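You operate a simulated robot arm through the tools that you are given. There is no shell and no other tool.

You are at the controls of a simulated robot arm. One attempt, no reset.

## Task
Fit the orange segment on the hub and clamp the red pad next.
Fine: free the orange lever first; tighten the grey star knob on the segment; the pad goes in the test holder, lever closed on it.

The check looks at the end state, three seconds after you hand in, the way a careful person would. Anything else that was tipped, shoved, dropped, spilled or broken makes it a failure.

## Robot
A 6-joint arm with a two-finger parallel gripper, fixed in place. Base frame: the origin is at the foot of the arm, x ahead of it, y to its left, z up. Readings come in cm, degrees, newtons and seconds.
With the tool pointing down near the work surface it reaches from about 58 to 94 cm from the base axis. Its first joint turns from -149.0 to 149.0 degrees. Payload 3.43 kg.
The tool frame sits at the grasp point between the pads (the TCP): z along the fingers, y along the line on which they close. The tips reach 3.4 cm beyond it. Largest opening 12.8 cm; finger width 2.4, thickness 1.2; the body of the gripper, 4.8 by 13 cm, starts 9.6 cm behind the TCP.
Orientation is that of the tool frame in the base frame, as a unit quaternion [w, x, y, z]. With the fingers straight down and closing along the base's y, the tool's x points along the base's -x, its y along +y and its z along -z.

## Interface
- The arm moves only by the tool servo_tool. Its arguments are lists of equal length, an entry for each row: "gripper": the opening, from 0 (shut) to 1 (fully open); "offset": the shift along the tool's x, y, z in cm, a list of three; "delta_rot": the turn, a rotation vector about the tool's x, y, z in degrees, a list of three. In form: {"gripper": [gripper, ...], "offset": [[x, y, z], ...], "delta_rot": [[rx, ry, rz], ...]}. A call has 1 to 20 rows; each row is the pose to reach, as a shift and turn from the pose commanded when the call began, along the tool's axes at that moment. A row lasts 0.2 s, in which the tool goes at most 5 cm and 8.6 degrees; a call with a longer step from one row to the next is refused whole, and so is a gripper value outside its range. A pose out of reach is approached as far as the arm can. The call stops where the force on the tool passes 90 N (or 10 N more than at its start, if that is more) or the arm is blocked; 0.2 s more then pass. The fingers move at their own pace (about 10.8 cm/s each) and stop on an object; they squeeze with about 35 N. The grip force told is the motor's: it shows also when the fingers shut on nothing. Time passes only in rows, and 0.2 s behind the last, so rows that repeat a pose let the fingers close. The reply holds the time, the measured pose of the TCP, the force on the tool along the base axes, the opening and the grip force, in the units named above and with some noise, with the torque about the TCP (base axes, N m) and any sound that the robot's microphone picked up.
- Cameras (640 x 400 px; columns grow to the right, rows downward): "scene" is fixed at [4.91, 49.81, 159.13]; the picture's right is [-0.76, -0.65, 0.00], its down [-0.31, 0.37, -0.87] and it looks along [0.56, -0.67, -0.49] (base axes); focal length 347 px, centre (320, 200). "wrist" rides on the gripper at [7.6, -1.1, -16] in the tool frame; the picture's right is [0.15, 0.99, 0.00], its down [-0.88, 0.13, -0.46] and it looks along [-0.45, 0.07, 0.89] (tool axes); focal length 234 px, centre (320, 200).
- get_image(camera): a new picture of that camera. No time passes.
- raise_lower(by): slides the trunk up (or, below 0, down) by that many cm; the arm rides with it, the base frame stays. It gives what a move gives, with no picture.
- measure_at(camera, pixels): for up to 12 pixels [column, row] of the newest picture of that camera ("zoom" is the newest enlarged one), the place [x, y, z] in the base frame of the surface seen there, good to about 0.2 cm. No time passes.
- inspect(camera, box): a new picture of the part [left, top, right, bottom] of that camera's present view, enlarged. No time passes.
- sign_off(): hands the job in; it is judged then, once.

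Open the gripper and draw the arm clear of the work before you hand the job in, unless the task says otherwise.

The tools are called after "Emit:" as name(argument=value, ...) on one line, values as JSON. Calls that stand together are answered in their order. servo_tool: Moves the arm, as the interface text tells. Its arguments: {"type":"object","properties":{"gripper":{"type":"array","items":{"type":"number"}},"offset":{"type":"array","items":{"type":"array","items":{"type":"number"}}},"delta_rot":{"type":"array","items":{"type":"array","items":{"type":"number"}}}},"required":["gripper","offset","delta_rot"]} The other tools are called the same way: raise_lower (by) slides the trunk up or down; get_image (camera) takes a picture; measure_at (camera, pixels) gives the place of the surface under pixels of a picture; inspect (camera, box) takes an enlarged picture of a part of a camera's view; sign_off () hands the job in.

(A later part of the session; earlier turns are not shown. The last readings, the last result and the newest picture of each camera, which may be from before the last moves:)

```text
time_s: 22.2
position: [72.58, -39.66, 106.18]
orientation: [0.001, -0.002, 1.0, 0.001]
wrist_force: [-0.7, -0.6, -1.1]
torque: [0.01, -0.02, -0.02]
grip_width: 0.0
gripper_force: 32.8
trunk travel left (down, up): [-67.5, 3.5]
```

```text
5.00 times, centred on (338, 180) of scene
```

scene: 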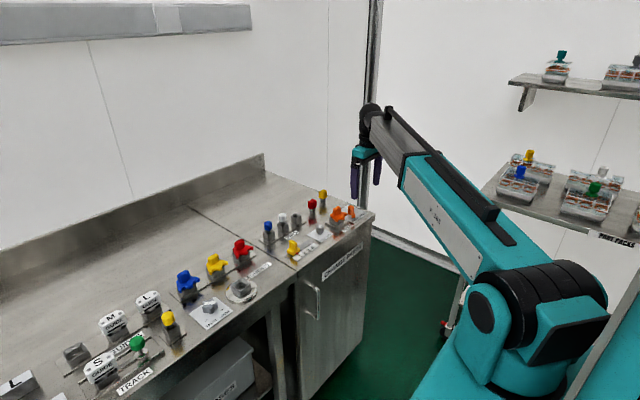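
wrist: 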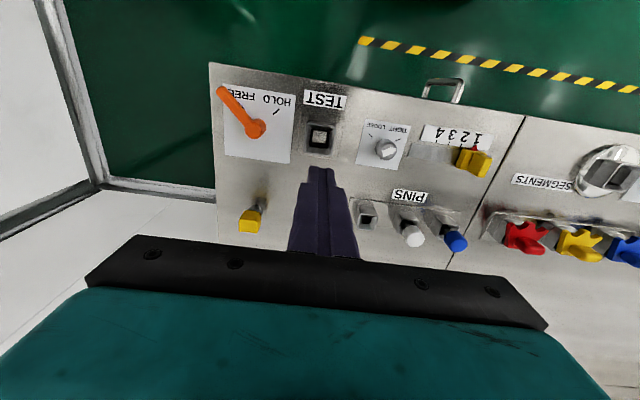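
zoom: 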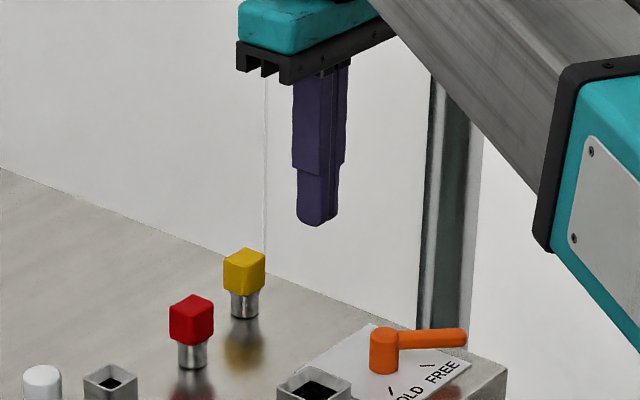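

The TEST holder is empty and the fingers hold nothing: the segment slipped out during the lift. I look for where it went.

Emit:
get_image(camera="scene")

Emit:
inspect(camera="scene", box=[240, 170, 400, 270])

Emit:
inspect(camera="wrist", box=[200, 60, 440, 260])

```text
taken
```

scene: 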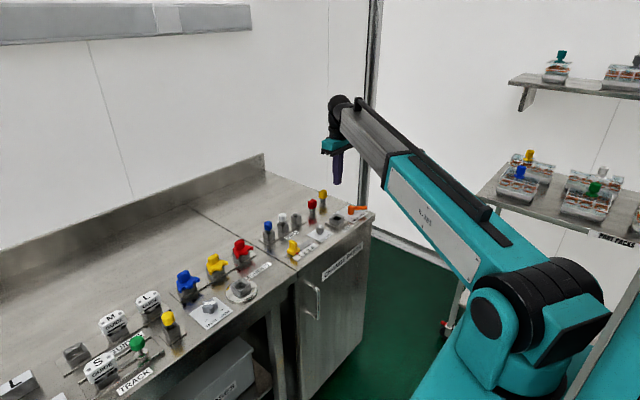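

```text
4.00 times, centred on (320, 220) of scene
```

zoom: 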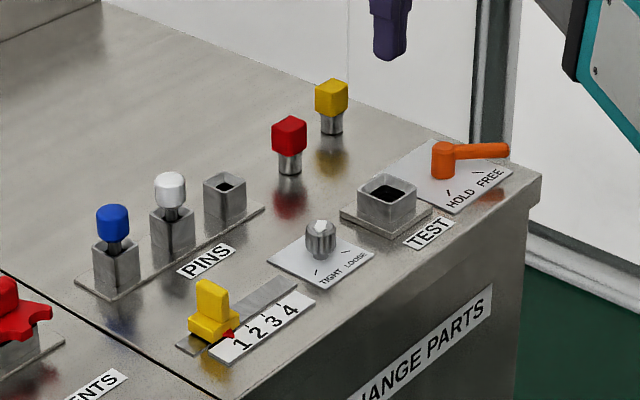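

```text
2.00 times, centred on (320, 160) of wrist
```

zoom: 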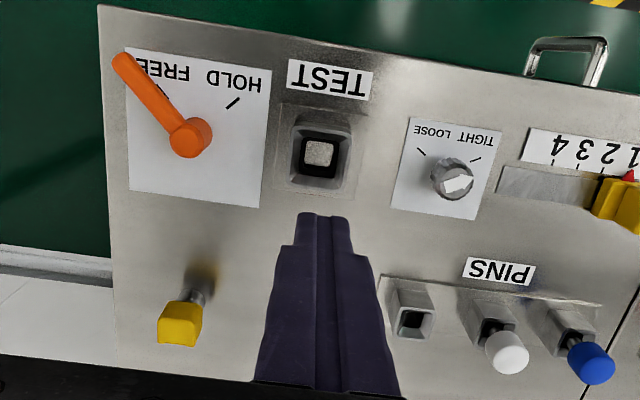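

The segment isn't visible anywhere on the bench. I raise the arm and turn the wrist camera to look around the bench's right side and floor.

Emit:
servo_tool(gripper=[0, 0, 0, 0, 0, 0, 0, 0, 0, 0, 0, 0], offset=[[0.5, -1, -2], [1, -2, -4], [1.5, -3, -6], [2, -4, -8], [2.5, -5, -10], [3, -6, -12], [3.5, -7, -14], [4, -8, -14], [4, -8, -14], [4, -8, -14], [4, -8, -14], [4, -8, -14]], delta_rot=[[0, 0, 8], [0, 0, 16], [0, 0, 24], [0, 0, 32], [0, 0, 40], [0, 0, 48], [0, 0, 56], [0, 0, 64], [0, 0, 72], [0, 0, 80], [0, 0, 88], [0, 0, 88]])

Emit:
get_image(camera="wrist")

Emit:
get_image(camera="scene")

```text
time_s: 23.7
position: [69.75, -46.43, 118.73]
orientation: [0.01, 0.414, 0.91, -0.003]
wrist_force: [4.1, -0.5, -4.3]
torque: [-0.18, 0.27, -0.14]
grip_width: 0.01
gripper_force: 33.4
trunk travel left (down, up): [-67.5, 3.5]
stopped in row 7: the force on the tool passed its limit at 119 N (the readings are from after the stop); the commanded pose is now the measured one
```

```text
taken
```

wrist: 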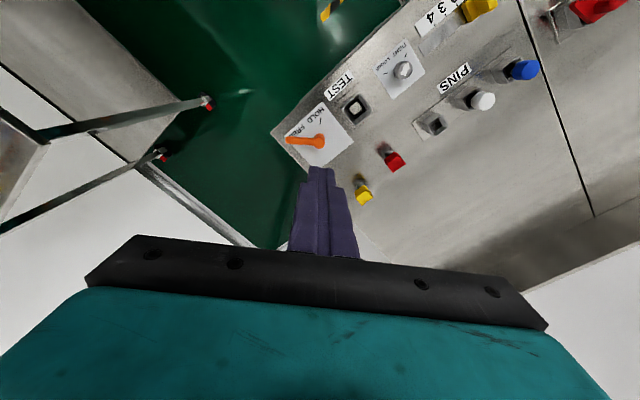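

```text
taken
```

scene: 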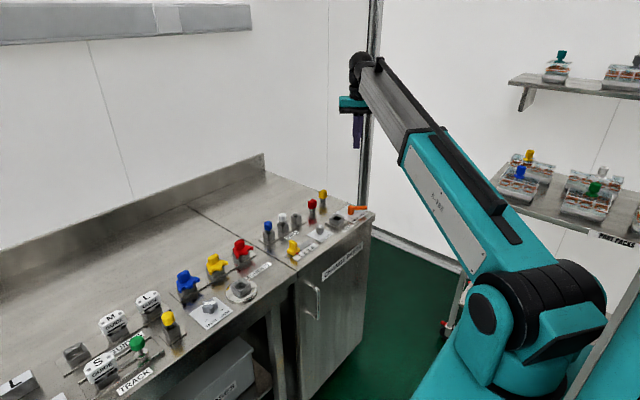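

The call stopped at 119 N, so something bumped above. I measure the vertical post and zoom to see what was touched, and keep looking for the segment.

Emit:
inspect(camera="scene", box=[320, 30, 420, 160])

Emit:
measure_at(camera="scene", pixels=[[374, 30], [365, 180], [362, 195], [355, 65], [390, 90], [420, 170], [350, 105], [400, 200]])

Emit:
inspect(camera="wrist", box=[80, 0, 340, 250])

```text
3.08 times, centred on (370, 95) of scene
```

zoom: 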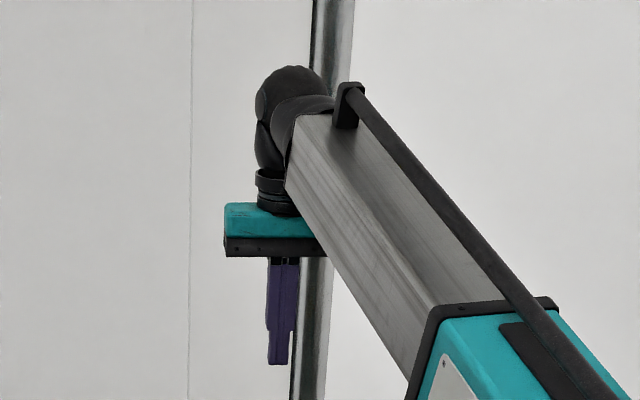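

```text
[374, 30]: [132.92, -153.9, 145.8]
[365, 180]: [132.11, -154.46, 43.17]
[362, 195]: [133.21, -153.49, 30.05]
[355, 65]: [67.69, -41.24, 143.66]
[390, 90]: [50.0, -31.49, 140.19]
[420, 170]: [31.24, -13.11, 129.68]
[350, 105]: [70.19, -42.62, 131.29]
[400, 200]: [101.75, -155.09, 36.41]
```

```text
1.60 times, centred on (210, 125) of wrist
```

zoom: 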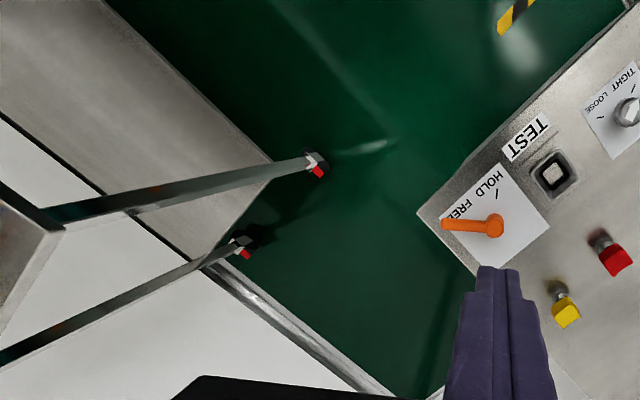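

The gripper body has likely touched the forearm (self-contact), so the bench isn't involved. I unwind the turn and move to other viewpoints to find the segment.

Emit:
servo_tool(gripper=[0, 0, 0, 0, 0, 0, 0], offset=[[0, 0, 0], [0, 0, 0], [0, 0, 0], [0, 0, 0], [0, 0, 0], [0, 0, 0], [0, 0, 0]], delta_rot=[[0, 0, -8], [0, 0, -16], [0, 0, -24], [0, 0, -32], [0, 0, -40], [0, 0, -48], [0, 0, -48]])

Emit:
get_image(camera="wrist")

Emit:
inspect(camera="scene", box=[320, 200, 520, 400])

Emit:
inspect(camera="scene", box=[120, 280, 320, 400])

Emit:
inspect(camera="scene", box=[0, 130, 300, 300])

```text
time_s: 25.3
position: [69.83, -46.35, 118.84]
orientation: [0.007, 0.008, 1.0, -0.007]
wrist_force: [0.5, -0.4, -0.3]
torque: [0.01, 0.03, 0.0]
grip_width: 0.0
gripper_force: 33.4
trunk travel left (down, up): [-67.5, 3.5]
```

```text
taken
```

wrist: 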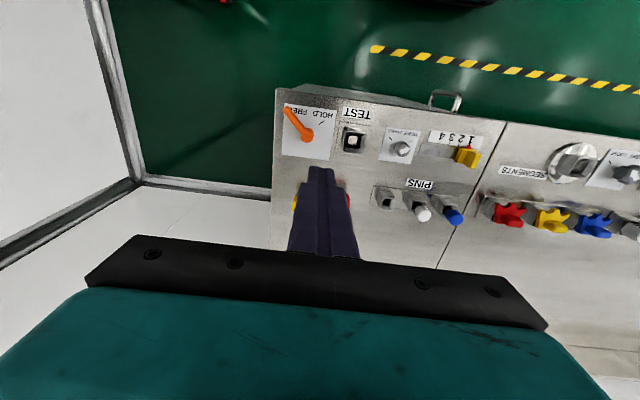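

```text
2.00 times, centred on (420, 300) of scene
```

zoom: 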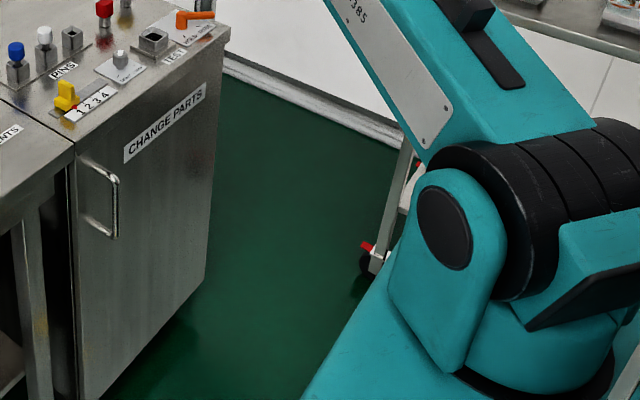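

```text
3.20 times, centred on (220, 340) of scene
```

zoom: 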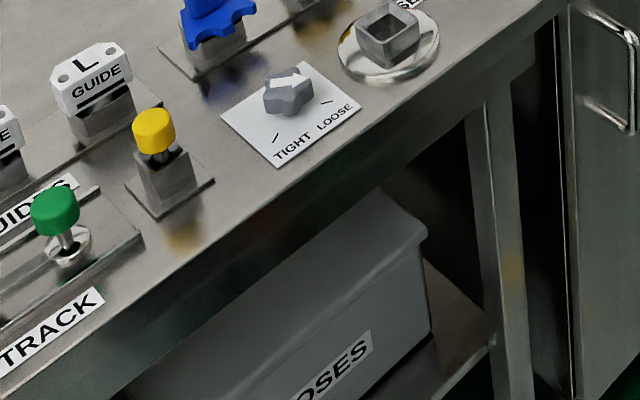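

```text
2.13 times, centred on (150, 215) of scene
```

zoom: 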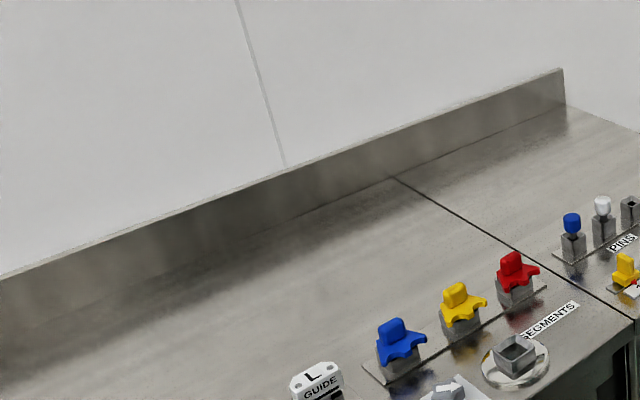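

No orange segment on the bench, front floor or lower shelf. I move right to view the floor past the bench's right edge.

Emit:
servo_tool(gripper=[0, 0, 0, 0, 0, 0], offset=[[0, -4, 0], [0, -8, 0], [0, -12, 0], [0, -16, 0], [0, -20, 0], [0, -20, 0]], delta_rot=[[0, 0, 0], [0, 0, 0], [0, 0, 0], [0, 0, 0], [0, 0, 0], [0, 0, 0]])

Emit:
get_image(camera="wrist")

Emit:
get_image(camera="scene")

```text
time_s: 26.7
position: [65.89, -62.58, 117.51]
orientation: [0.008, 0.009, 1.0, -0.007]
wrist_force: [-0.1, -0.1, -0.7]
torque: [0.0, -0.07, 0.03]
grip_width: 0.0
gripper_force: 33.2
out of reach, approached as far as the arm can: row 4, 5, 6
trunk travel left (down, up): [-67.5, 3.5]
```

```text
taken
```

wrist: 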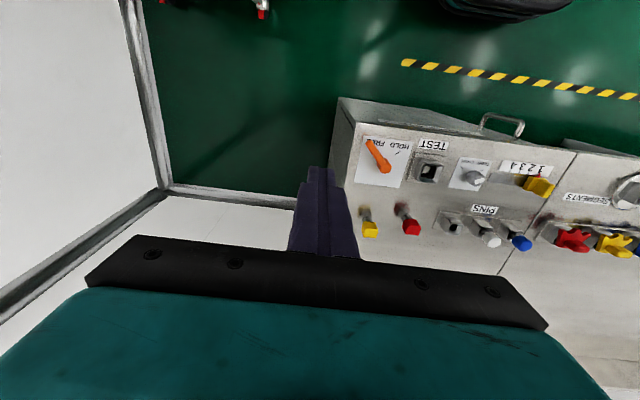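

```text
taken
```

scene: 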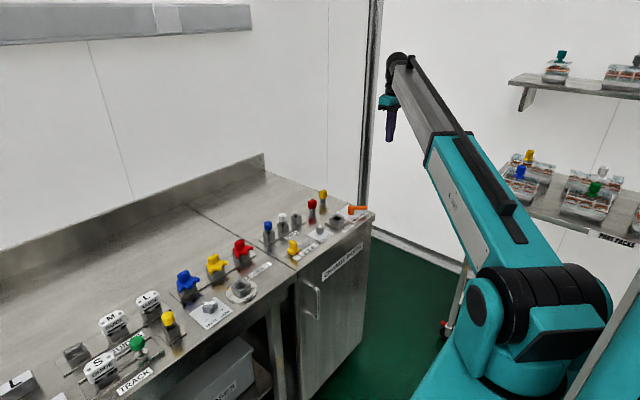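

Still nothing obvious; I enlarge the floor areas in this view.

Emit:
inspect(camera="wrist", box=[130, 0, 350, 210])

Emit:
inspect(camera="wrist", box=[330, 0, 640, 160])

Emit:
inspect(camera="wrist", box=[330, 130, 640, 330])

Emit:
inspect(camera="scene", box=[360, 30, 440, 150])

```text
1.90 times, centred on (240, 105) of wrist
```

zoom: 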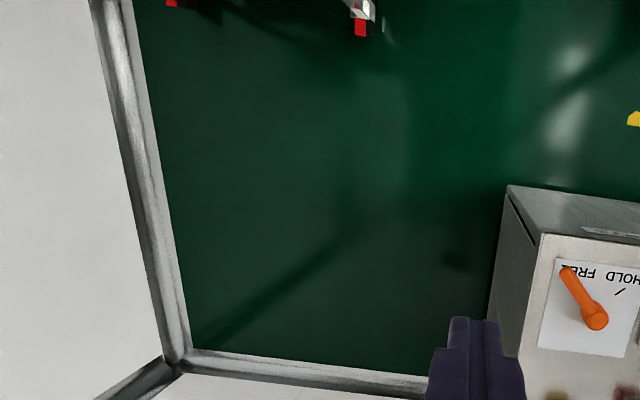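

```text
2.06 times, centred on (485, 80) of wrist
```

zoom: 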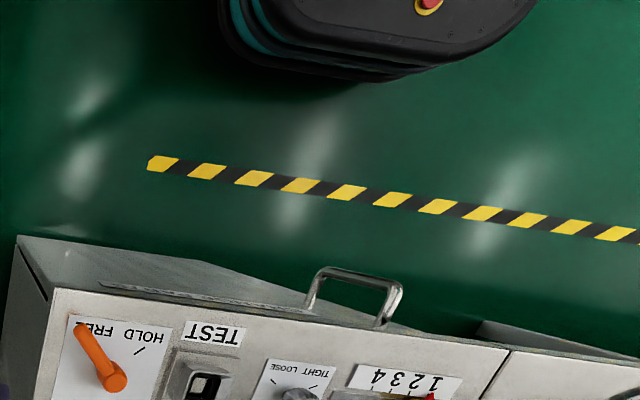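

```text
2.00 times, centred on (485, 230) of wrist
```

zoom: 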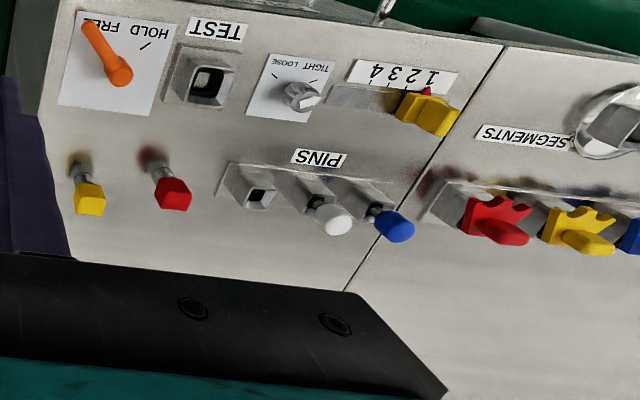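

```text
3.33 times, centred on (400, 90) of scene
```

zoom: 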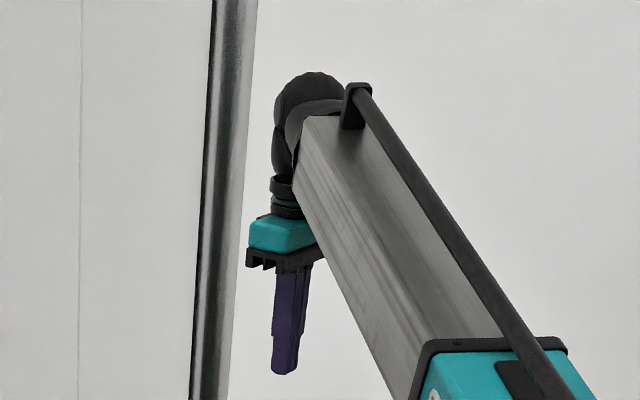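

Nothing found yet. I tilt the wrist by 30° to look at the floor to the right of the bench and the cart's foot.

Emit:
servo_tool(gripper=[0, 0, 0, 0, 0], offset=[[0, 0, 0], [0, 0, 0], [0, 0, 0], [0, 0, 0], [0, 0, 0]], delta_rot=[[8, 0, 0], [16, 0, 0], [24, 0, 0], [32, 0, 0], [32, 0, 0]])

Emit:
get_image(camera="wrist")

```text
time_s: 27.9
position: [66.01, -62.78, 117.68]
orientation: [0.005, 0.011, 0.959, -0.283]
wrist_force: [-0.5, -0.4, 0.2]
torque: [0.03, 0.0, -0.03]
grip_width: 0.01
gripper_force: 32.8
trunk travel left (down, up): [-67.5, 3.5]
```

```text
taken
```

wrist: 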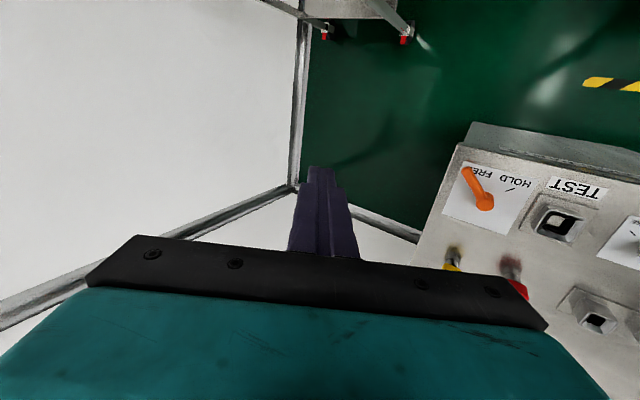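

Still nothing there. I level the tool again and draw the arm back toward the base to look at the floor in front of the robot.

Emit:
servo_tool(gripper=[0, 0, 0, 0, 0, 0, 0, 0, 0], offset=[[0, 0, 0], [0, 0, 0], [0, 0, 0], [0, 0, 0], [4, 3, 0], [8, 6, 0], [12, 9, 0], [16, 12, 0], [20, 15, 0]], delta_rot=[[-8, 0, 0], [-16, 0, 0], [-24, 0, 0], [-33, 0, 0], [-33, 0, 0], [-33, 0, 0], [-33, 0, 0], [-33, 0, 0], [-33, 0, 0]])

Emit:
get_image(camera="wrist")

Emit:
get_image(camera="scene")

```text
refused: row 4 steps farther than a row can; nothing moved
```

```text
taken
```

wrist: 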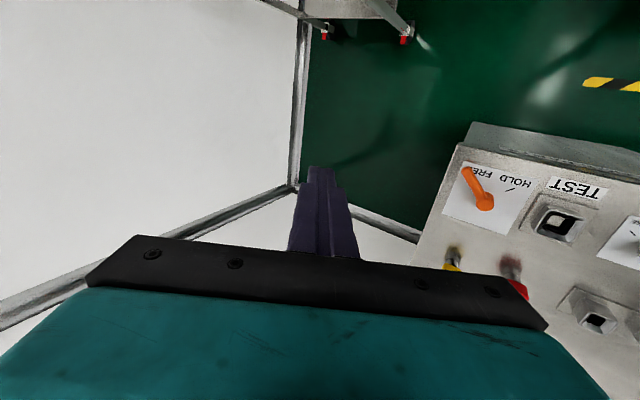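

```text
taken
```

scene: 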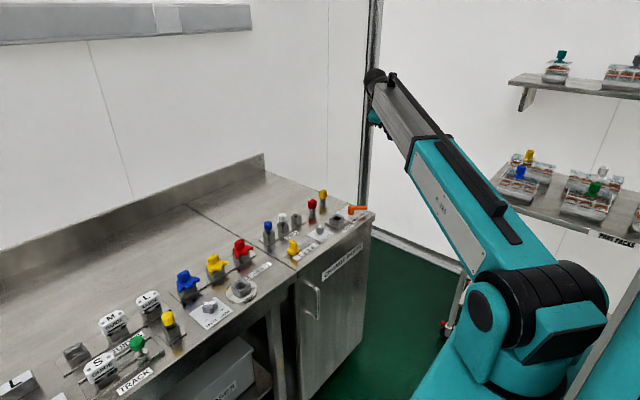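

The row step was just too large; I level the tool first with smaller steps.

Emit:
servo_tool(gripper=[0, 0, 0, 0], offset=[[0, 0, 0], [0, 0, 0], [0, 0, 0], [0, 0, 0]], delta_rot=[[-8, 0, 0], [-16, 0, 0], [-24, 0, 0], [-32, 0, 0]])

Emit:
servo_tool(gripper=[0, 0, 0, 0, 0, 0], offset=[[4, 2, 0], [8, 4, 0], [12, 6, 0], [16, 8, 0], [20, 10, 0], [20, 10, 0]], delta_rot=[[0, 0, 0], [0, 0, 0], [0, 0, 0], [0, 0, 0], [0, 0, 0], [0, 0, 0]])

Emit:
get_image(camera="wrist")

Emit:
get_image(camera="scene")

```text
time_s: 28.9
position: [65.78, -62.76, 117.72]
orientation: [0.008, 0.01, 1.0, -0.006]
wrist_force: [1.2, -0.3, -0.1]
torque: [0.04, 0.0, 0.02]
grip_width: 0.0
gripper_force: 32.8
trunk travel left (down, up): [-67.5, 3.5]
```

```text
time_s: 30.3
position: [45.98, -52.24, 117.26]
orientation: [0.007, 0.009, 1.0, -0.007]
wrist_force: [0.5, 0.6, -0.4]
torque: [-0.01, 0.02, 0.02]
grip_width: 0.03
gripper_force: 32.8
trunk travel left (down, up): [-67.5, 3.5]
```

```text
taken
```

wrist: 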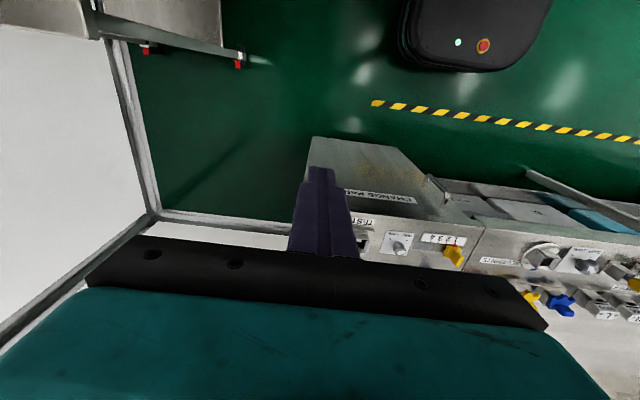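

```text
taken
```

scene: 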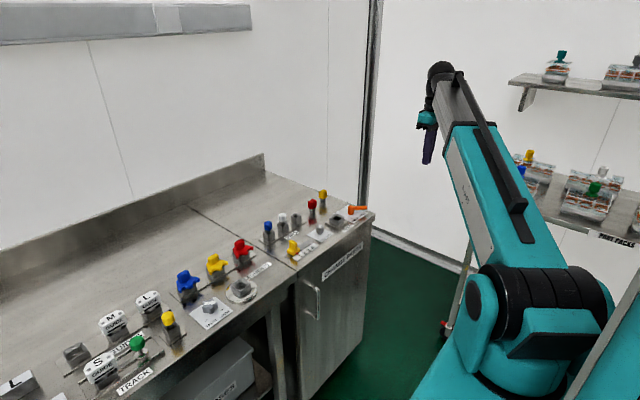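

I enlarge the floor regions of this view.

Emit:
inspect(camera="wrist", box=[100, 0, 320, 220])

Emit:
inspect(camera="wrist", box=[300, 0, 640, 230])

Emit:
inspect(camera="wrist", box=[420, 160, 640, 330])

Emit:
inspect(camera="scene", box=[370, 30, 540, 230])

```text
1.82 times, centred on (210, 110) of wrist
```

zoom: 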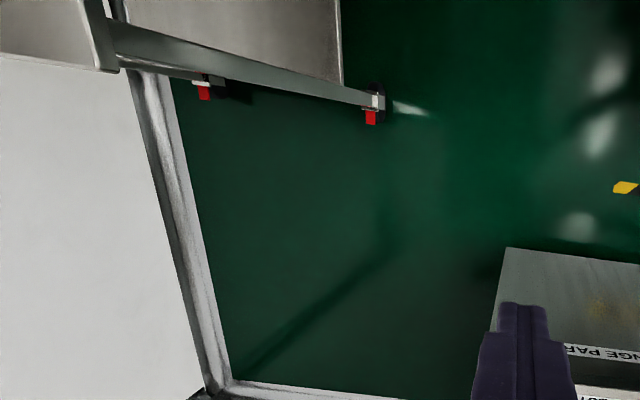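

```text
1.74 times, centred on (470, 115) of wrist
```

zoom: 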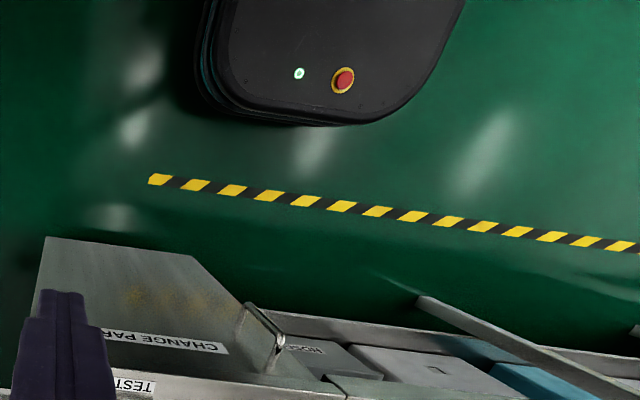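

```text
2.35 times, centred on (530, 245) of wrist
```

zoom: 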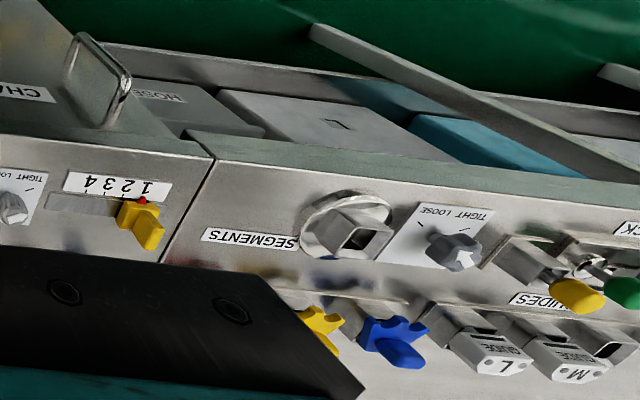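

```text
2.00 times, centred on (455, 130) of scene
```

zoom: 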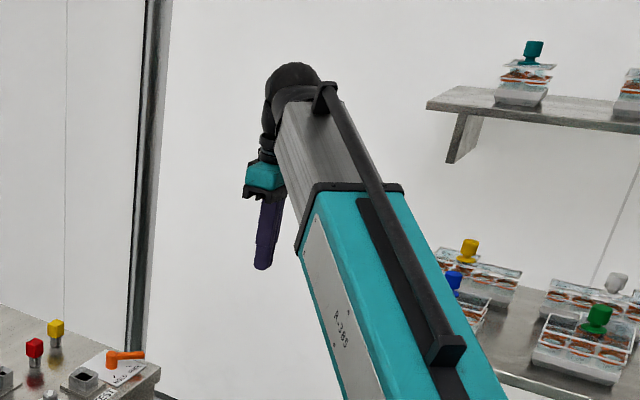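

No sign on the floor here. I measure where the side rack stands, before swinging the arm to look that way.

Emit:
measure_at(camera="scene", pixels=[[555, 205], [620, 236], [520, 95], [555, 78], [520, 188], [585, 205], [530, 165], [466, 280], [440, 330], [600, 185]])

Emit:
measure_at(camera="wrist", pixels=[[40, 10], [180, 20], [100, 20], [237, 60], [200, 130], [270, 200], [420, 10]])

```text
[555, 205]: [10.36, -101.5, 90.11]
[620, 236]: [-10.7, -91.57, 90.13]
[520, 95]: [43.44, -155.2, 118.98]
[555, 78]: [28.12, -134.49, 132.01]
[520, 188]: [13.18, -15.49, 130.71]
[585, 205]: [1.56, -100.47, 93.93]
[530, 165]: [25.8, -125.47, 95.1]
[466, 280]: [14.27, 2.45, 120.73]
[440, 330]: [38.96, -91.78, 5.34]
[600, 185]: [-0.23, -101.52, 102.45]
```

```text
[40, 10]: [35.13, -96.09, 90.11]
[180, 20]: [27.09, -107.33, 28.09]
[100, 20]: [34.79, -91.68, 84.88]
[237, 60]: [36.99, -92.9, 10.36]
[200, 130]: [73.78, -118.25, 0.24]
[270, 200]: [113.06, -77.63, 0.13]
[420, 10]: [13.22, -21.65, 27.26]
```

The rack is clear of that height. I tilt the wrist 40° back toward the robot to see the floor around its base.

Emit:
servo_tool(gripper=[0, 0, 0, 0, 0, 0], offset=[[0, 0, 0], [0, 0, 0], [0, 0, 0], [0, 0, 0], [0, 0, 0], [0, 0, 0]], delta_rot=[[0, 8, 0], [0, 16, 0], [0, 24, 0], [0, 32, 0], [0, 40, 0], [0, 40, 0]])

Emit:
get_image(camera="wrist")

```text
time_s: 31.7
position: [43.22, -57.45, 108.42]
orientation: [-0.309, -0.004, 0.95, -0.044]
wrist_force: [-0.5, 0.2, 0.0]
torque: [-0.03, 0.02, 0.03]
grip_width: 0.0
gripper_force: 33.4
out of reach, approached as far as the arm can: row 2, 3, 4, 5, 6
trunk travel left (down, up): [-67.5, 3.5]
```

```text
taken
```

wrist: 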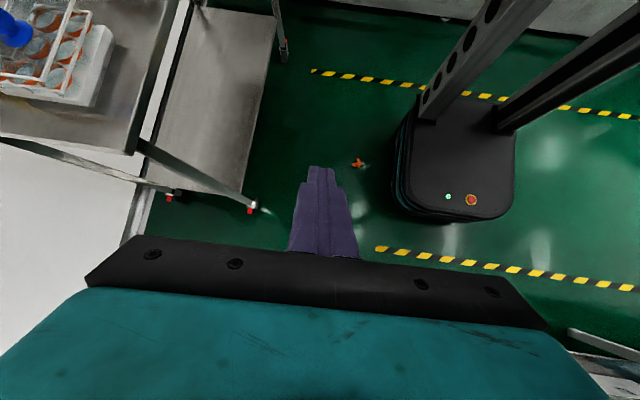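

Found: an orange piece lies on the floor at (358,163), beside the robot's base. I measure and enlarge it.

Emit:
measure_at(camera="wrist", pixels=[[358, 163], [354, 165], [363, 160], [390, 180], [400, 150], [252, 210], [282, 45], [230, 100]])

Emit:
inspect(camera="wrist", box=[330, 140, 390, 185])

```text
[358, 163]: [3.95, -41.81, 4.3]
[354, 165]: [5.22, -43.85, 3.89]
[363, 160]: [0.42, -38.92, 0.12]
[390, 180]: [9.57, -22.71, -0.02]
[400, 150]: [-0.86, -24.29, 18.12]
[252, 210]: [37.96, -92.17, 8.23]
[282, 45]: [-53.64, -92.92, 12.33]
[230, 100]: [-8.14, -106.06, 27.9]
```

```text
8.89 times, centred on (360, 162) of wrist
```

zoom: 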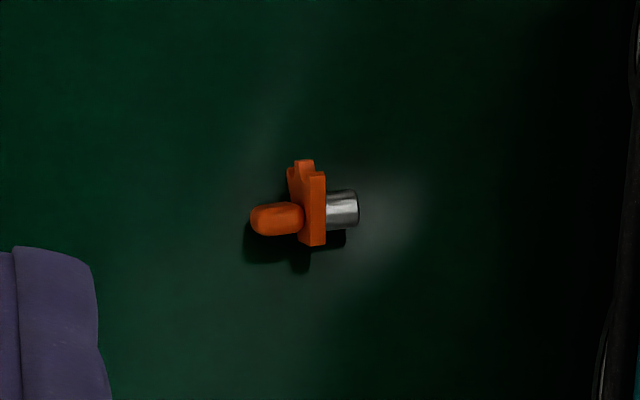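

The segment lies on the floor at about (4,-42), on its side with the handle toward -y and the stem toward the base. The trunk can go down far enough to fetch it. First I level the tool again.

Emit:
servo_tool(gripper=[0, 0, 0, 0, 0, 0], offset=[[0, 0, 0], [0, 0, 0], [0, 0, 0], [0, 0, 0], [0, 0, 0], [0, 0, 0]], delta_rot=[[0, -8, 0], [0, -16, 0], [0, -24, 0], [0, -32, 0], [0, -36, 0], [0, -36, 0]])

```text
time_s: 33.1
position: [42.94, -57.59, 108.3]
orientation: [0.001, -0.018, 0.999, -0.041]
wrist_force: [-0.4, 0.9, 0.1]
torque: [-0.01, -0.01, -0.02]
grip_width: 0.0
gripper_force: 32.9
trunk travel left (down, up): [-67.5, 3.5]
```

I correct the residual 4.7° tilt, before swinging toward the segment.

Emit:
servo_tool(gripper=[0, 0], offset=[[0, 0, 0], [0, 0, 0]], delta_rot=[[-4.7, 0, 0], [-4.7, 0, 0]])

Emit:
servo_tool(gripper=[0, 0, 0, 0, 0, 0, 0, 0, 0, 0, 0, 0], offset=[[3.5, -0.5, 0], [7, -1, 0], [10.5, -1.6, 0], [14, -2.2, 0], [17.5, -2.8, 0], [21, -3.4, 0], [24.5, -4, 0], [28, -4.6, 0], [31.5, -5.2, 0], [35, -5.8, 0], [38.9, -6.4, 0], [38.9, -6.4, 0]], delta_rot=[[0, 0, 8], [0, 0, 16], [0, 0, 24], [0, 0, 32], [0, 0, 40], [0, 0, 48], [0, 0, 56], [0, 0, 64], [0, 0, 72], [0, 0, 80], [0, 0, 88], [0, 0, 90]])

Emit:
get_image(camera="scene")

Emit:
get_image(camera="wrist")

```text
time_s: 33.7
position: [42.93, -57.72, 108.36]
orientation: [0.0, -0.018, 1.0, 0.001]
wrist_force: [0.3, -0.1, -0.1]
torque: [0.0, 0.02, 0.0]
grip_width: 0.0
gripper_force: 33.3
trunk travel left (down, up): [-67.5, 3.5]
```

```text
time_s: 36.3
position: [4.16, -65.51, 108.22]
orientation: [-0.001, 0.695, 0.719, 0.001]
wrist_force: [0.2, -0.3, -1.1]
torque: [-0.03, -0.02, -0.02]
grip_width: 0.01
gripper_force: 32.9
trunk travel left (down, up): [-67.5, 3.5]
```

```text
taken
```

scene: 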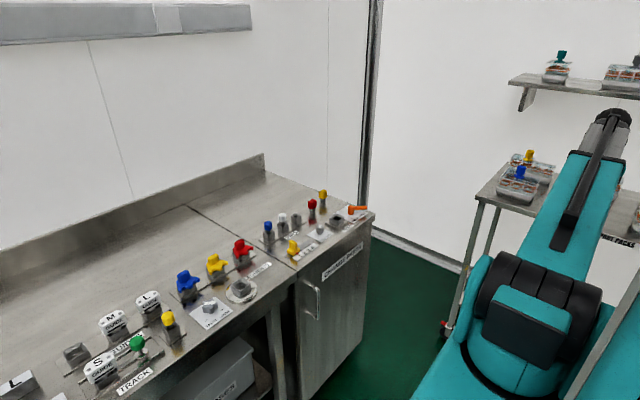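

```text
taken
```

wrist: 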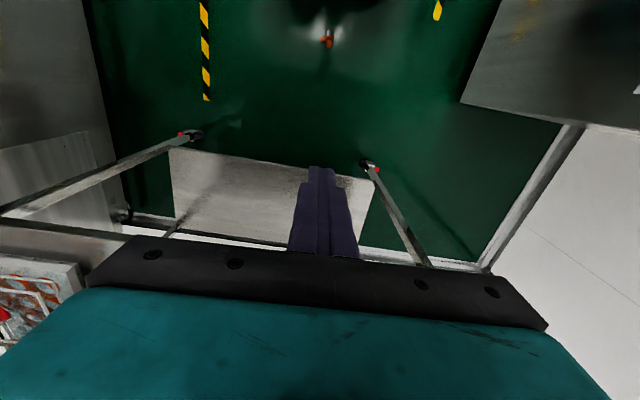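

The segment shows at (327,40). I lower the trunk in steps to bring the arm near floor height.

Emit:
raise_lower(by=-40)

Emit:
get_image(camera="wrist")

Emit:
get_image(camera="scene")

Emit:
inspect(camera="wrist", box=[270, 0, 400, 80])

```text
time_s: 40.1
position: [4.09, -65.52, 68.39]
orientation: [-0.001, 0.694, 0.72, 0.0]
wrist_force: [0.6, 0.7, 0.7]
torque: [0.0, -0.01, -0.01]
grip_width: 0.0
gripper_force: 32.9
trunk travel left (down, up): [-27.5, 43.5]
```

```text
taken
```

wrist: 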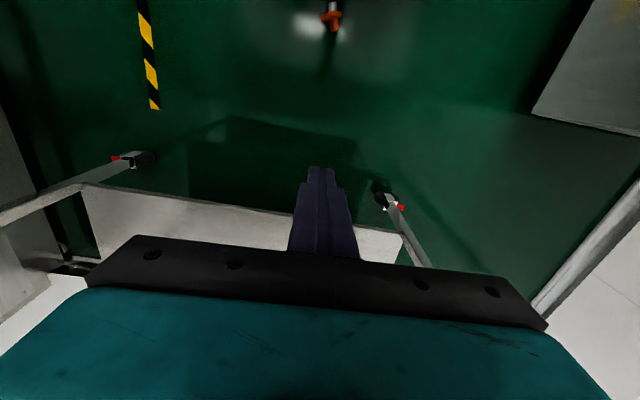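

```text
taken
```

scene: 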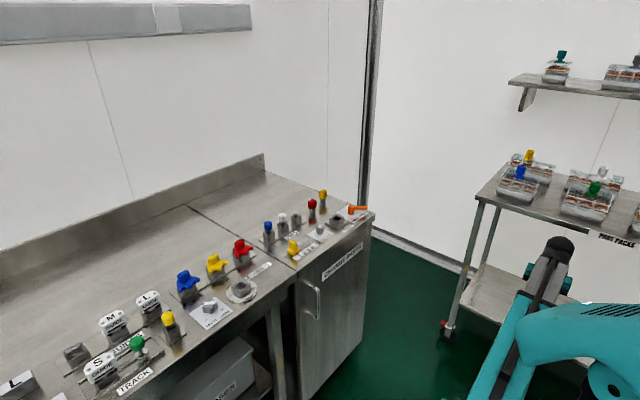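

```text
4.92 times, centred on (335, 40) of wrist
```

zoom: 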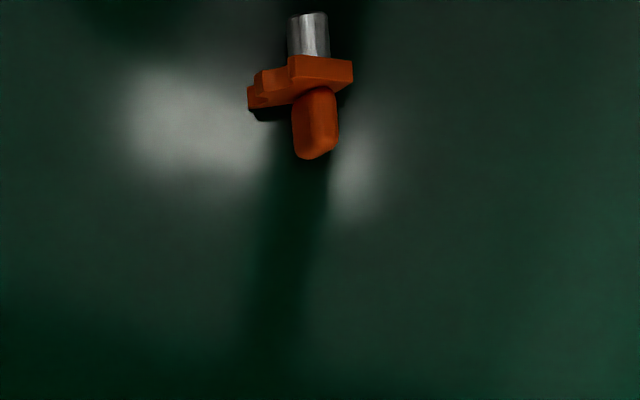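

I tilt the tool inward by 40° to bring the segment into the picture's middle.

Emit:
servo_tool(gripper=[0, 0, 0, 0, 0, 0], offset=[[0, 0, 0], [0, 0, 0], [0, 0, 0], [0, 0, 0], [0, 0, 0], [0, 0, 0]], delta_rot=[[0, 8, 0], [0, 16, 0], [0, 24, 0], [0, 32, 0], [0, 40, 0], [0, 40, 0]])

Emit:
get_image(camera="wrist")

```text
time_s: 40.6
position: [4.19, -66.44, 68.18]
orientation: [-0.031, 0.694, 0.719, 0.03]
wrist_force: [0.2, -14.2, -28.4]
torque: [0.73, 0.01, 0.01]
grip_width: 0.0
gripper_force: 33.3
trunk travel left (down, up): [-27.5, 43.5]
stopped in row 2: the force on the tool passed its limit at 189 N (the readings are from after the stop); the commanded pose is now the measured one
```

```text
taken
```

wrist: 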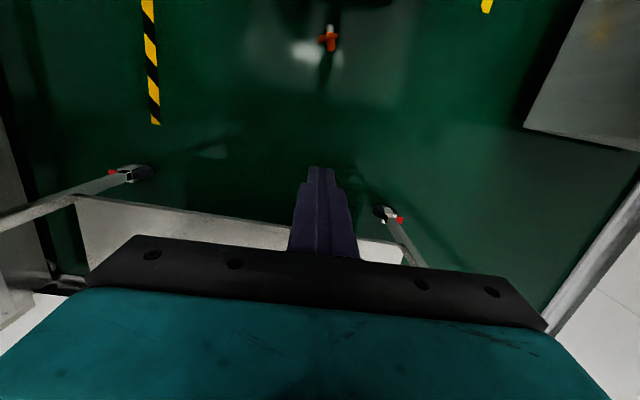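

The tilt was stopped by contact at 189 N. I check the scene for what touched and whether the rack moved.

Emit:
get_image(camera="scene")

Emit:
inspect(camera="scene", box=[440, 160, 640, 400])

Emit:
measure_at(camera="scene", pixels=[[560, 245], [575, 290], [545, 270], [480, 195], [530, 225], [600, 225], [455, 300], [550, 350]])

```text
taken
```

scene: 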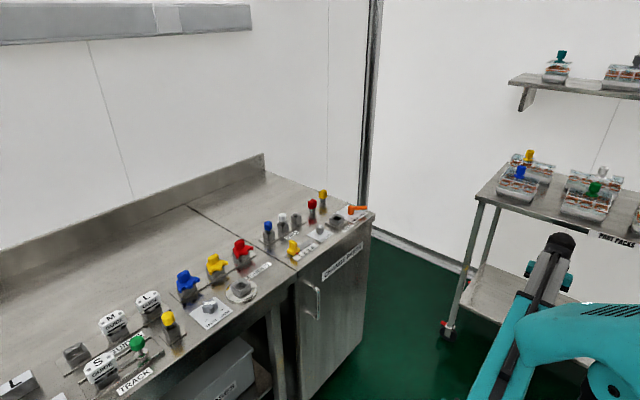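

```text
1.67 times, centred on (540, 280) of scene
```

zoom: 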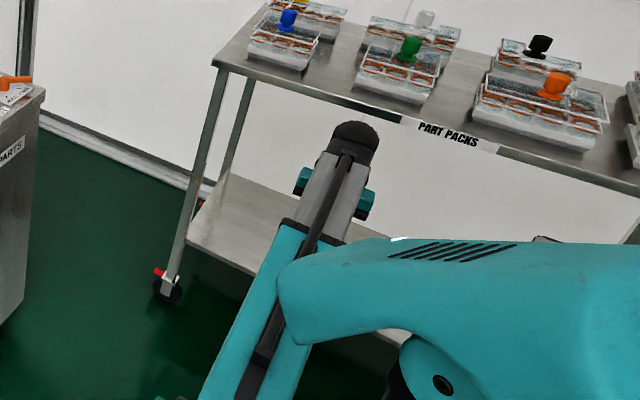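

```text
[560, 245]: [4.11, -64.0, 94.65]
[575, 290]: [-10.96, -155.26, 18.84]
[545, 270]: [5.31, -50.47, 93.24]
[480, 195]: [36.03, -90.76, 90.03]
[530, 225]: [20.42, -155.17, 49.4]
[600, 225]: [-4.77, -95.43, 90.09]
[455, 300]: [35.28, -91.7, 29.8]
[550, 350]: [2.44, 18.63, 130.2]
```

The rack is untouched (wrist at y=-64, rack edge at y=-91); it was the camera side of the gripper meeting the arm's own underside. With the arm pitched further down this clears, so I descend first, keeping the tool nearly vertical.

Emit:
servo_tool(gripper=[0, 0, 0, 0, 0, 0, 0, 0, 0, 0], offset=[[0, 0, 2], [0, 0, 6], [0, 0, 10], [0, 0, 14], [0, 0, 18], [0, 0, 22], [0, 0, 26], [0, 0, 30], [0, 0, 33], [0, 0, 33]], delta_rot=[[0, -5, 0], [0, -5, 0], [0, -5, 0], [0, -5, 0], [0, -5, 0], [0, -5, 0], [0, -5, 0], [0, -5, 0], [0, -5, 0], [0, -5, 0]])

Emit:
get_image(camera="wrist")

Emit:
get_image(camera="scene")

```text
time_s: 42.8
position: [4.14, -63.44, 35.11]
orientation: [-0.001, 0.694, 0.72, 0.001]
wrist_force: [0.3, 0.2, 0.5]
torque: [0.02, -0.01, -0.01]
grip_width: 0.01
gripper_force: 32.6
trunk travel left (down, up): [-27.5, 43.5]
```

```text
taken
```

wrist: 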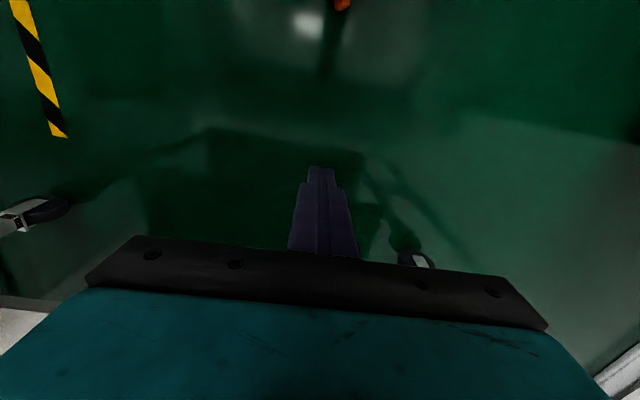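

```text
taken
```

scene: 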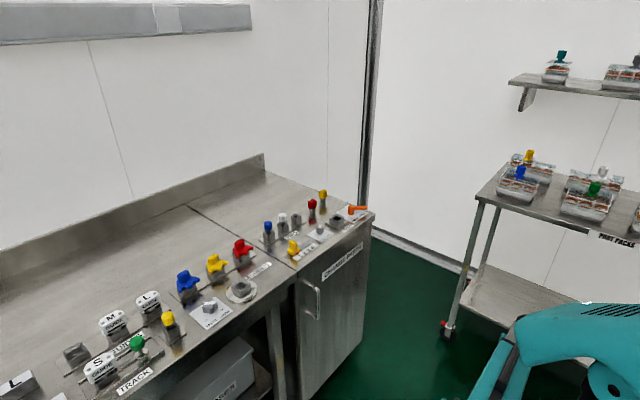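

The descent was clear. Now I tilt inward by 20° to see the segment.

Emit:
servo_tool(gripper=[0, 0, 0, 0, 0], offset=[[0, 0, 0], [0, 0, 0], [0, 0, 0], [0, 0, 0], [0, 0, 0]], delta_rot=[[0, 5, 0], [0, 10, 0], [0, 15, 0], [0, 20, 0], [0, 20, 0]])

Emit:
get_image(camera="wrist")

Emit:
inspect(camera="wrist", box=[290, 20, 390, 100])

```text
time_s: 44.0
position: [4.04, -63.36, 35.25]
orientation: [-0.127, 0.683, 0.708, 0.123]
wrist_force: [-0.7, 0.2, 0.4]
torque: [0.0, 0.0, 0.02]
grip_width: 0.01
gripper_force: 33.0
trunk travel left (down, up): [-27.5, 43.5]
```

```text
taken
```

wrist: 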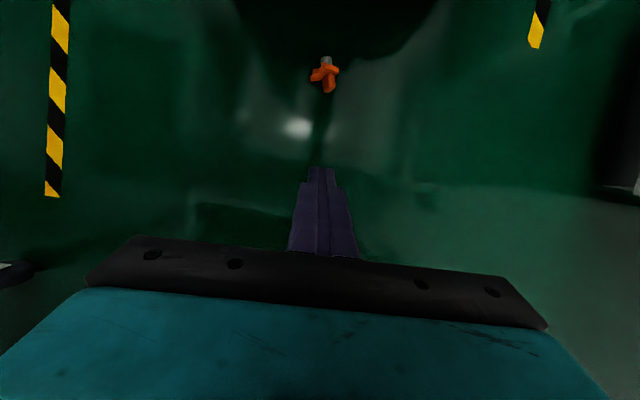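

```text
5.00 times, centred on (340, 60) of wrist
```

zoom: 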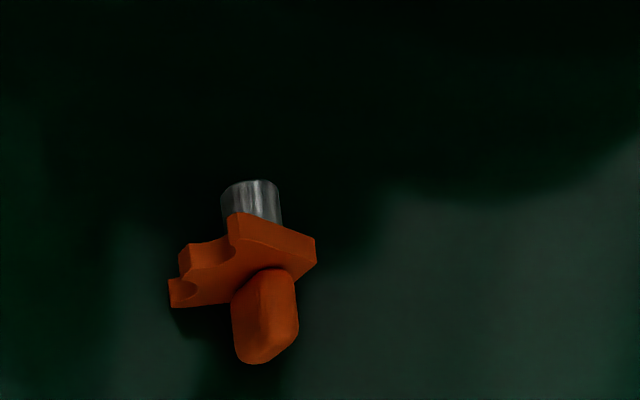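

Clear view: teeth toward -x, stem toward the base (+y), handle toward -y. I measure points on the handle, plate and stem.

Emit:
measure_at(camera="zoom", pixels=[[250, 290], [285, 290], [245, 330], [290, 320], [265, 355], [258, 310], [235, 200], [270, 200], [250, 225], [305, 245], [190, 255], [180, 292]])

Emit:
measure_at(camera="zoom", pixels=[[240, 185], [265, 183], [255, 210], [310, 262], [270, 280], [240, 300], [265, 300], [265, 330], [290, 335], [220, 280], [200, 295], [240, 240]])

```text
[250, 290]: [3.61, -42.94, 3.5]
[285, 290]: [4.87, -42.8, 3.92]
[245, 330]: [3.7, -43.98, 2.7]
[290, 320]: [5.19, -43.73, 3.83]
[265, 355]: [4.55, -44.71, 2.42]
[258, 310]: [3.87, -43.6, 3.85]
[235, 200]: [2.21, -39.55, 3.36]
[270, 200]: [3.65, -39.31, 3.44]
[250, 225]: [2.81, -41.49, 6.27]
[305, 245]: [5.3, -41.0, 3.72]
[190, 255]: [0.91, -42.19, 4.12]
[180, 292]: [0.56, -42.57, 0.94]
```

```text
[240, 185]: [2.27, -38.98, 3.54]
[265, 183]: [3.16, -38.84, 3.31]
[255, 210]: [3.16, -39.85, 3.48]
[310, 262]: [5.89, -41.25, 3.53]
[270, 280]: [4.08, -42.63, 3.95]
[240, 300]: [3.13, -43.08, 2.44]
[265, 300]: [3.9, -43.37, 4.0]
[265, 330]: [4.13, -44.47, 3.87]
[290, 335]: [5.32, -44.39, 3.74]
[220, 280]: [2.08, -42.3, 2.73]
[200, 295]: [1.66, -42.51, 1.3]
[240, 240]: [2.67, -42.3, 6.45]
```

The segment rests on one wing tip, rolled about 22°, with its axis roughly along y. I move closer with 35° tilt for a more accurate look.

Emit:
servo_tool(gripper=[0, 0, 0, 0, 0, 0, 0], offset=[[0.15, 0.1, 3.6], [0.3, 0.2, 7.3], [0.45, 0.3, 11], [0.6, 0.4, 14.6], [0.75, 0.5, 18.2], [0.93, 0.6, 21.9], [0.93, 0.6, 21.9]], delta_rot=[[0, 2.5, 0], [0, 5, 0], [0, 7.5, 0], [0, 10, 0], [0, 12.5, 0], [0, 15, 0], [0, 15, 0]])

Emit:
get_image(camera="wrist")

```text
time_s: 45.6
position: [4.61, -55.01, 15.01]
orientation: [-0.218, 0.662, 0.685, 0.211]
wrist_force: [-0.2, 0.5, -0.9]
torque: [-0.01, 0.01, -0.01]
grip_width: 0.02
gripper_force: 33.2
trunk travel left (down, up): [-27.5, 43.5]
```

```text
taken
```

wrist: 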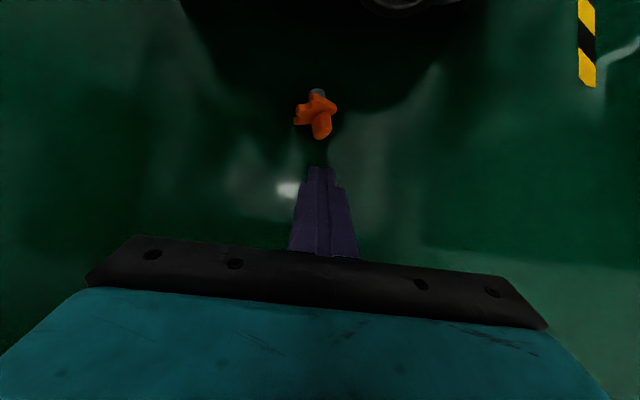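

Emit:
inspect(camera="wrist", box=[280, 80, 360, 150])

Emit:
measure_at(camera="zoom", pixels=[[280, 200], [340, 200], [280, 280], [360, 280], [300, 240], [350, 240], [330, 310], [380, 310], [340, 340], [290, 320], [400, 280], [250, 110]])

```text
5.71 times, centred on (320, 115) of wrist
```

zoom: 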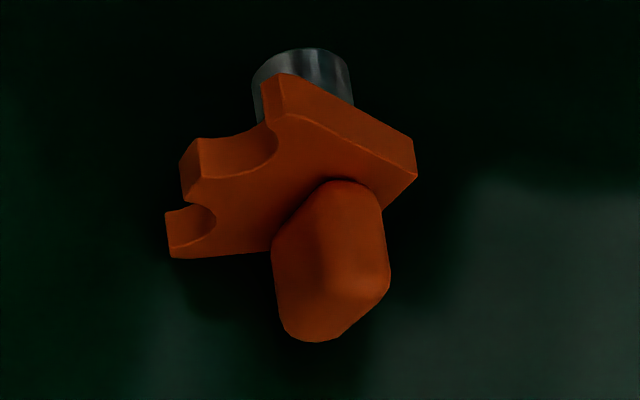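

```text
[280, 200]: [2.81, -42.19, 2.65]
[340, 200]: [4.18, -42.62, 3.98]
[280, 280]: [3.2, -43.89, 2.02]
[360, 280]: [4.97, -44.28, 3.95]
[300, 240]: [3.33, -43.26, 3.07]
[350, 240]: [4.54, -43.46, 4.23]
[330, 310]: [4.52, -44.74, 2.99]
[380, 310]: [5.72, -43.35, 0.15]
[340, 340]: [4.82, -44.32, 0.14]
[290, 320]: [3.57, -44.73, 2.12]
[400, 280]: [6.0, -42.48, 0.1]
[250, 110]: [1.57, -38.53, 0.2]
```

I measure the plate's corner points and stem to fix the roll and axis direction.

Emit:
measure_at(camera="zoom", pixels=[[285, 125], [275, 90], [180, 250], [172, 225], [200, 150], [188, 185], [400, 185], [408, 145], [300, 65], [340, 80], [265, 100], [335, 170]])

Emit:
inspect(camera="wrist", box=[296, 84, 344, 144])

```text
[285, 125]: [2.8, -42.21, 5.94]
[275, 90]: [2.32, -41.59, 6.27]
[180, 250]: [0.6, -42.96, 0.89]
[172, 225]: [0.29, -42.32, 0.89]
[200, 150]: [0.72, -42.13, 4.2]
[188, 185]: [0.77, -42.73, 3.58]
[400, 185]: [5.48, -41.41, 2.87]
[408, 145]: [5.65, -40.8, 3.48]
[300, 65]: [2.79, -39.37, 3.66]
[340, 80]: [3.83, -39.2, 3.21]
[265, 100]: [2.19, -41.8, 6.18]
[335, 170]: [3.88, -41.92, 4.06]
```

```text
6.67 times, centred on (320, 114) of wrist
```

zoom: 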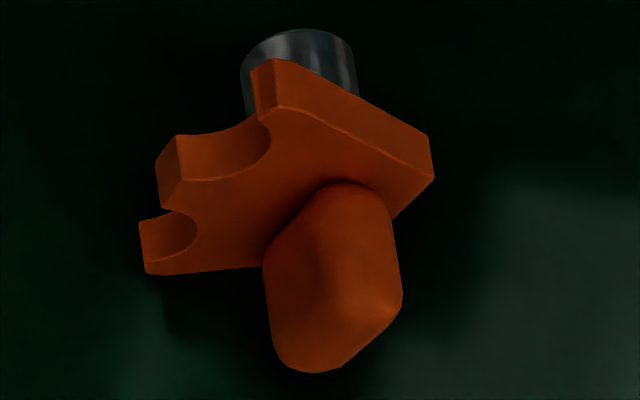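

The fit gives a stem axis s≈(-0.30,0.955,0), a 24° roll, and a handle centre near (4.3,-43.4,2.5). I go to a pre-grasp 10 cm back along a matching approach direction, closing across the flat thin faces.

Emit:
servo_tool(gripper=[0.31, 0.31, 0.31, 0.31, 0.31, 0.31], offset=[[0.18, 1.22, 1.09], [0.37, 2.45, 2.18], [0.55, 3.67, 3.27], [0.74, 4.9, 4.36], [0.92, 6.12, 5.45], [0.92, 6.12, 5.45]], delta_rot=[[5.54, 1.25, 0.71], [11.1, 2.5, 1.42], [16.6, 3.76, 2.13], [22.2, 5.0, 2.84], [27.7, 6.26, 3.55], [27.7, 6.26, 3.55]])

Emit:
get_image(camera="wrist")

```text
time_s: 47.0
position: [10.48, -50.93, 11.06]
orientation: [-0.413, 0.599, 0.683, 0.067]
wrist_force: [1.0, 0.7, 0.6]
torque: [-0.03, 0.02, 0.01]
grip_width: 3.99
gripper_force: 0.0
trunk travel left (down, up): [-27.5, 43.5]
```

```text
taken
```

wrist: 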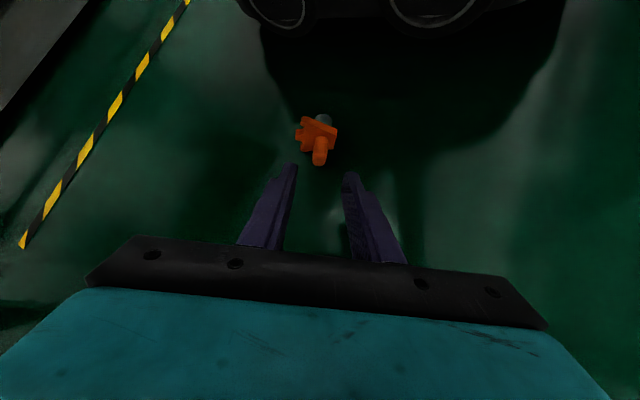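

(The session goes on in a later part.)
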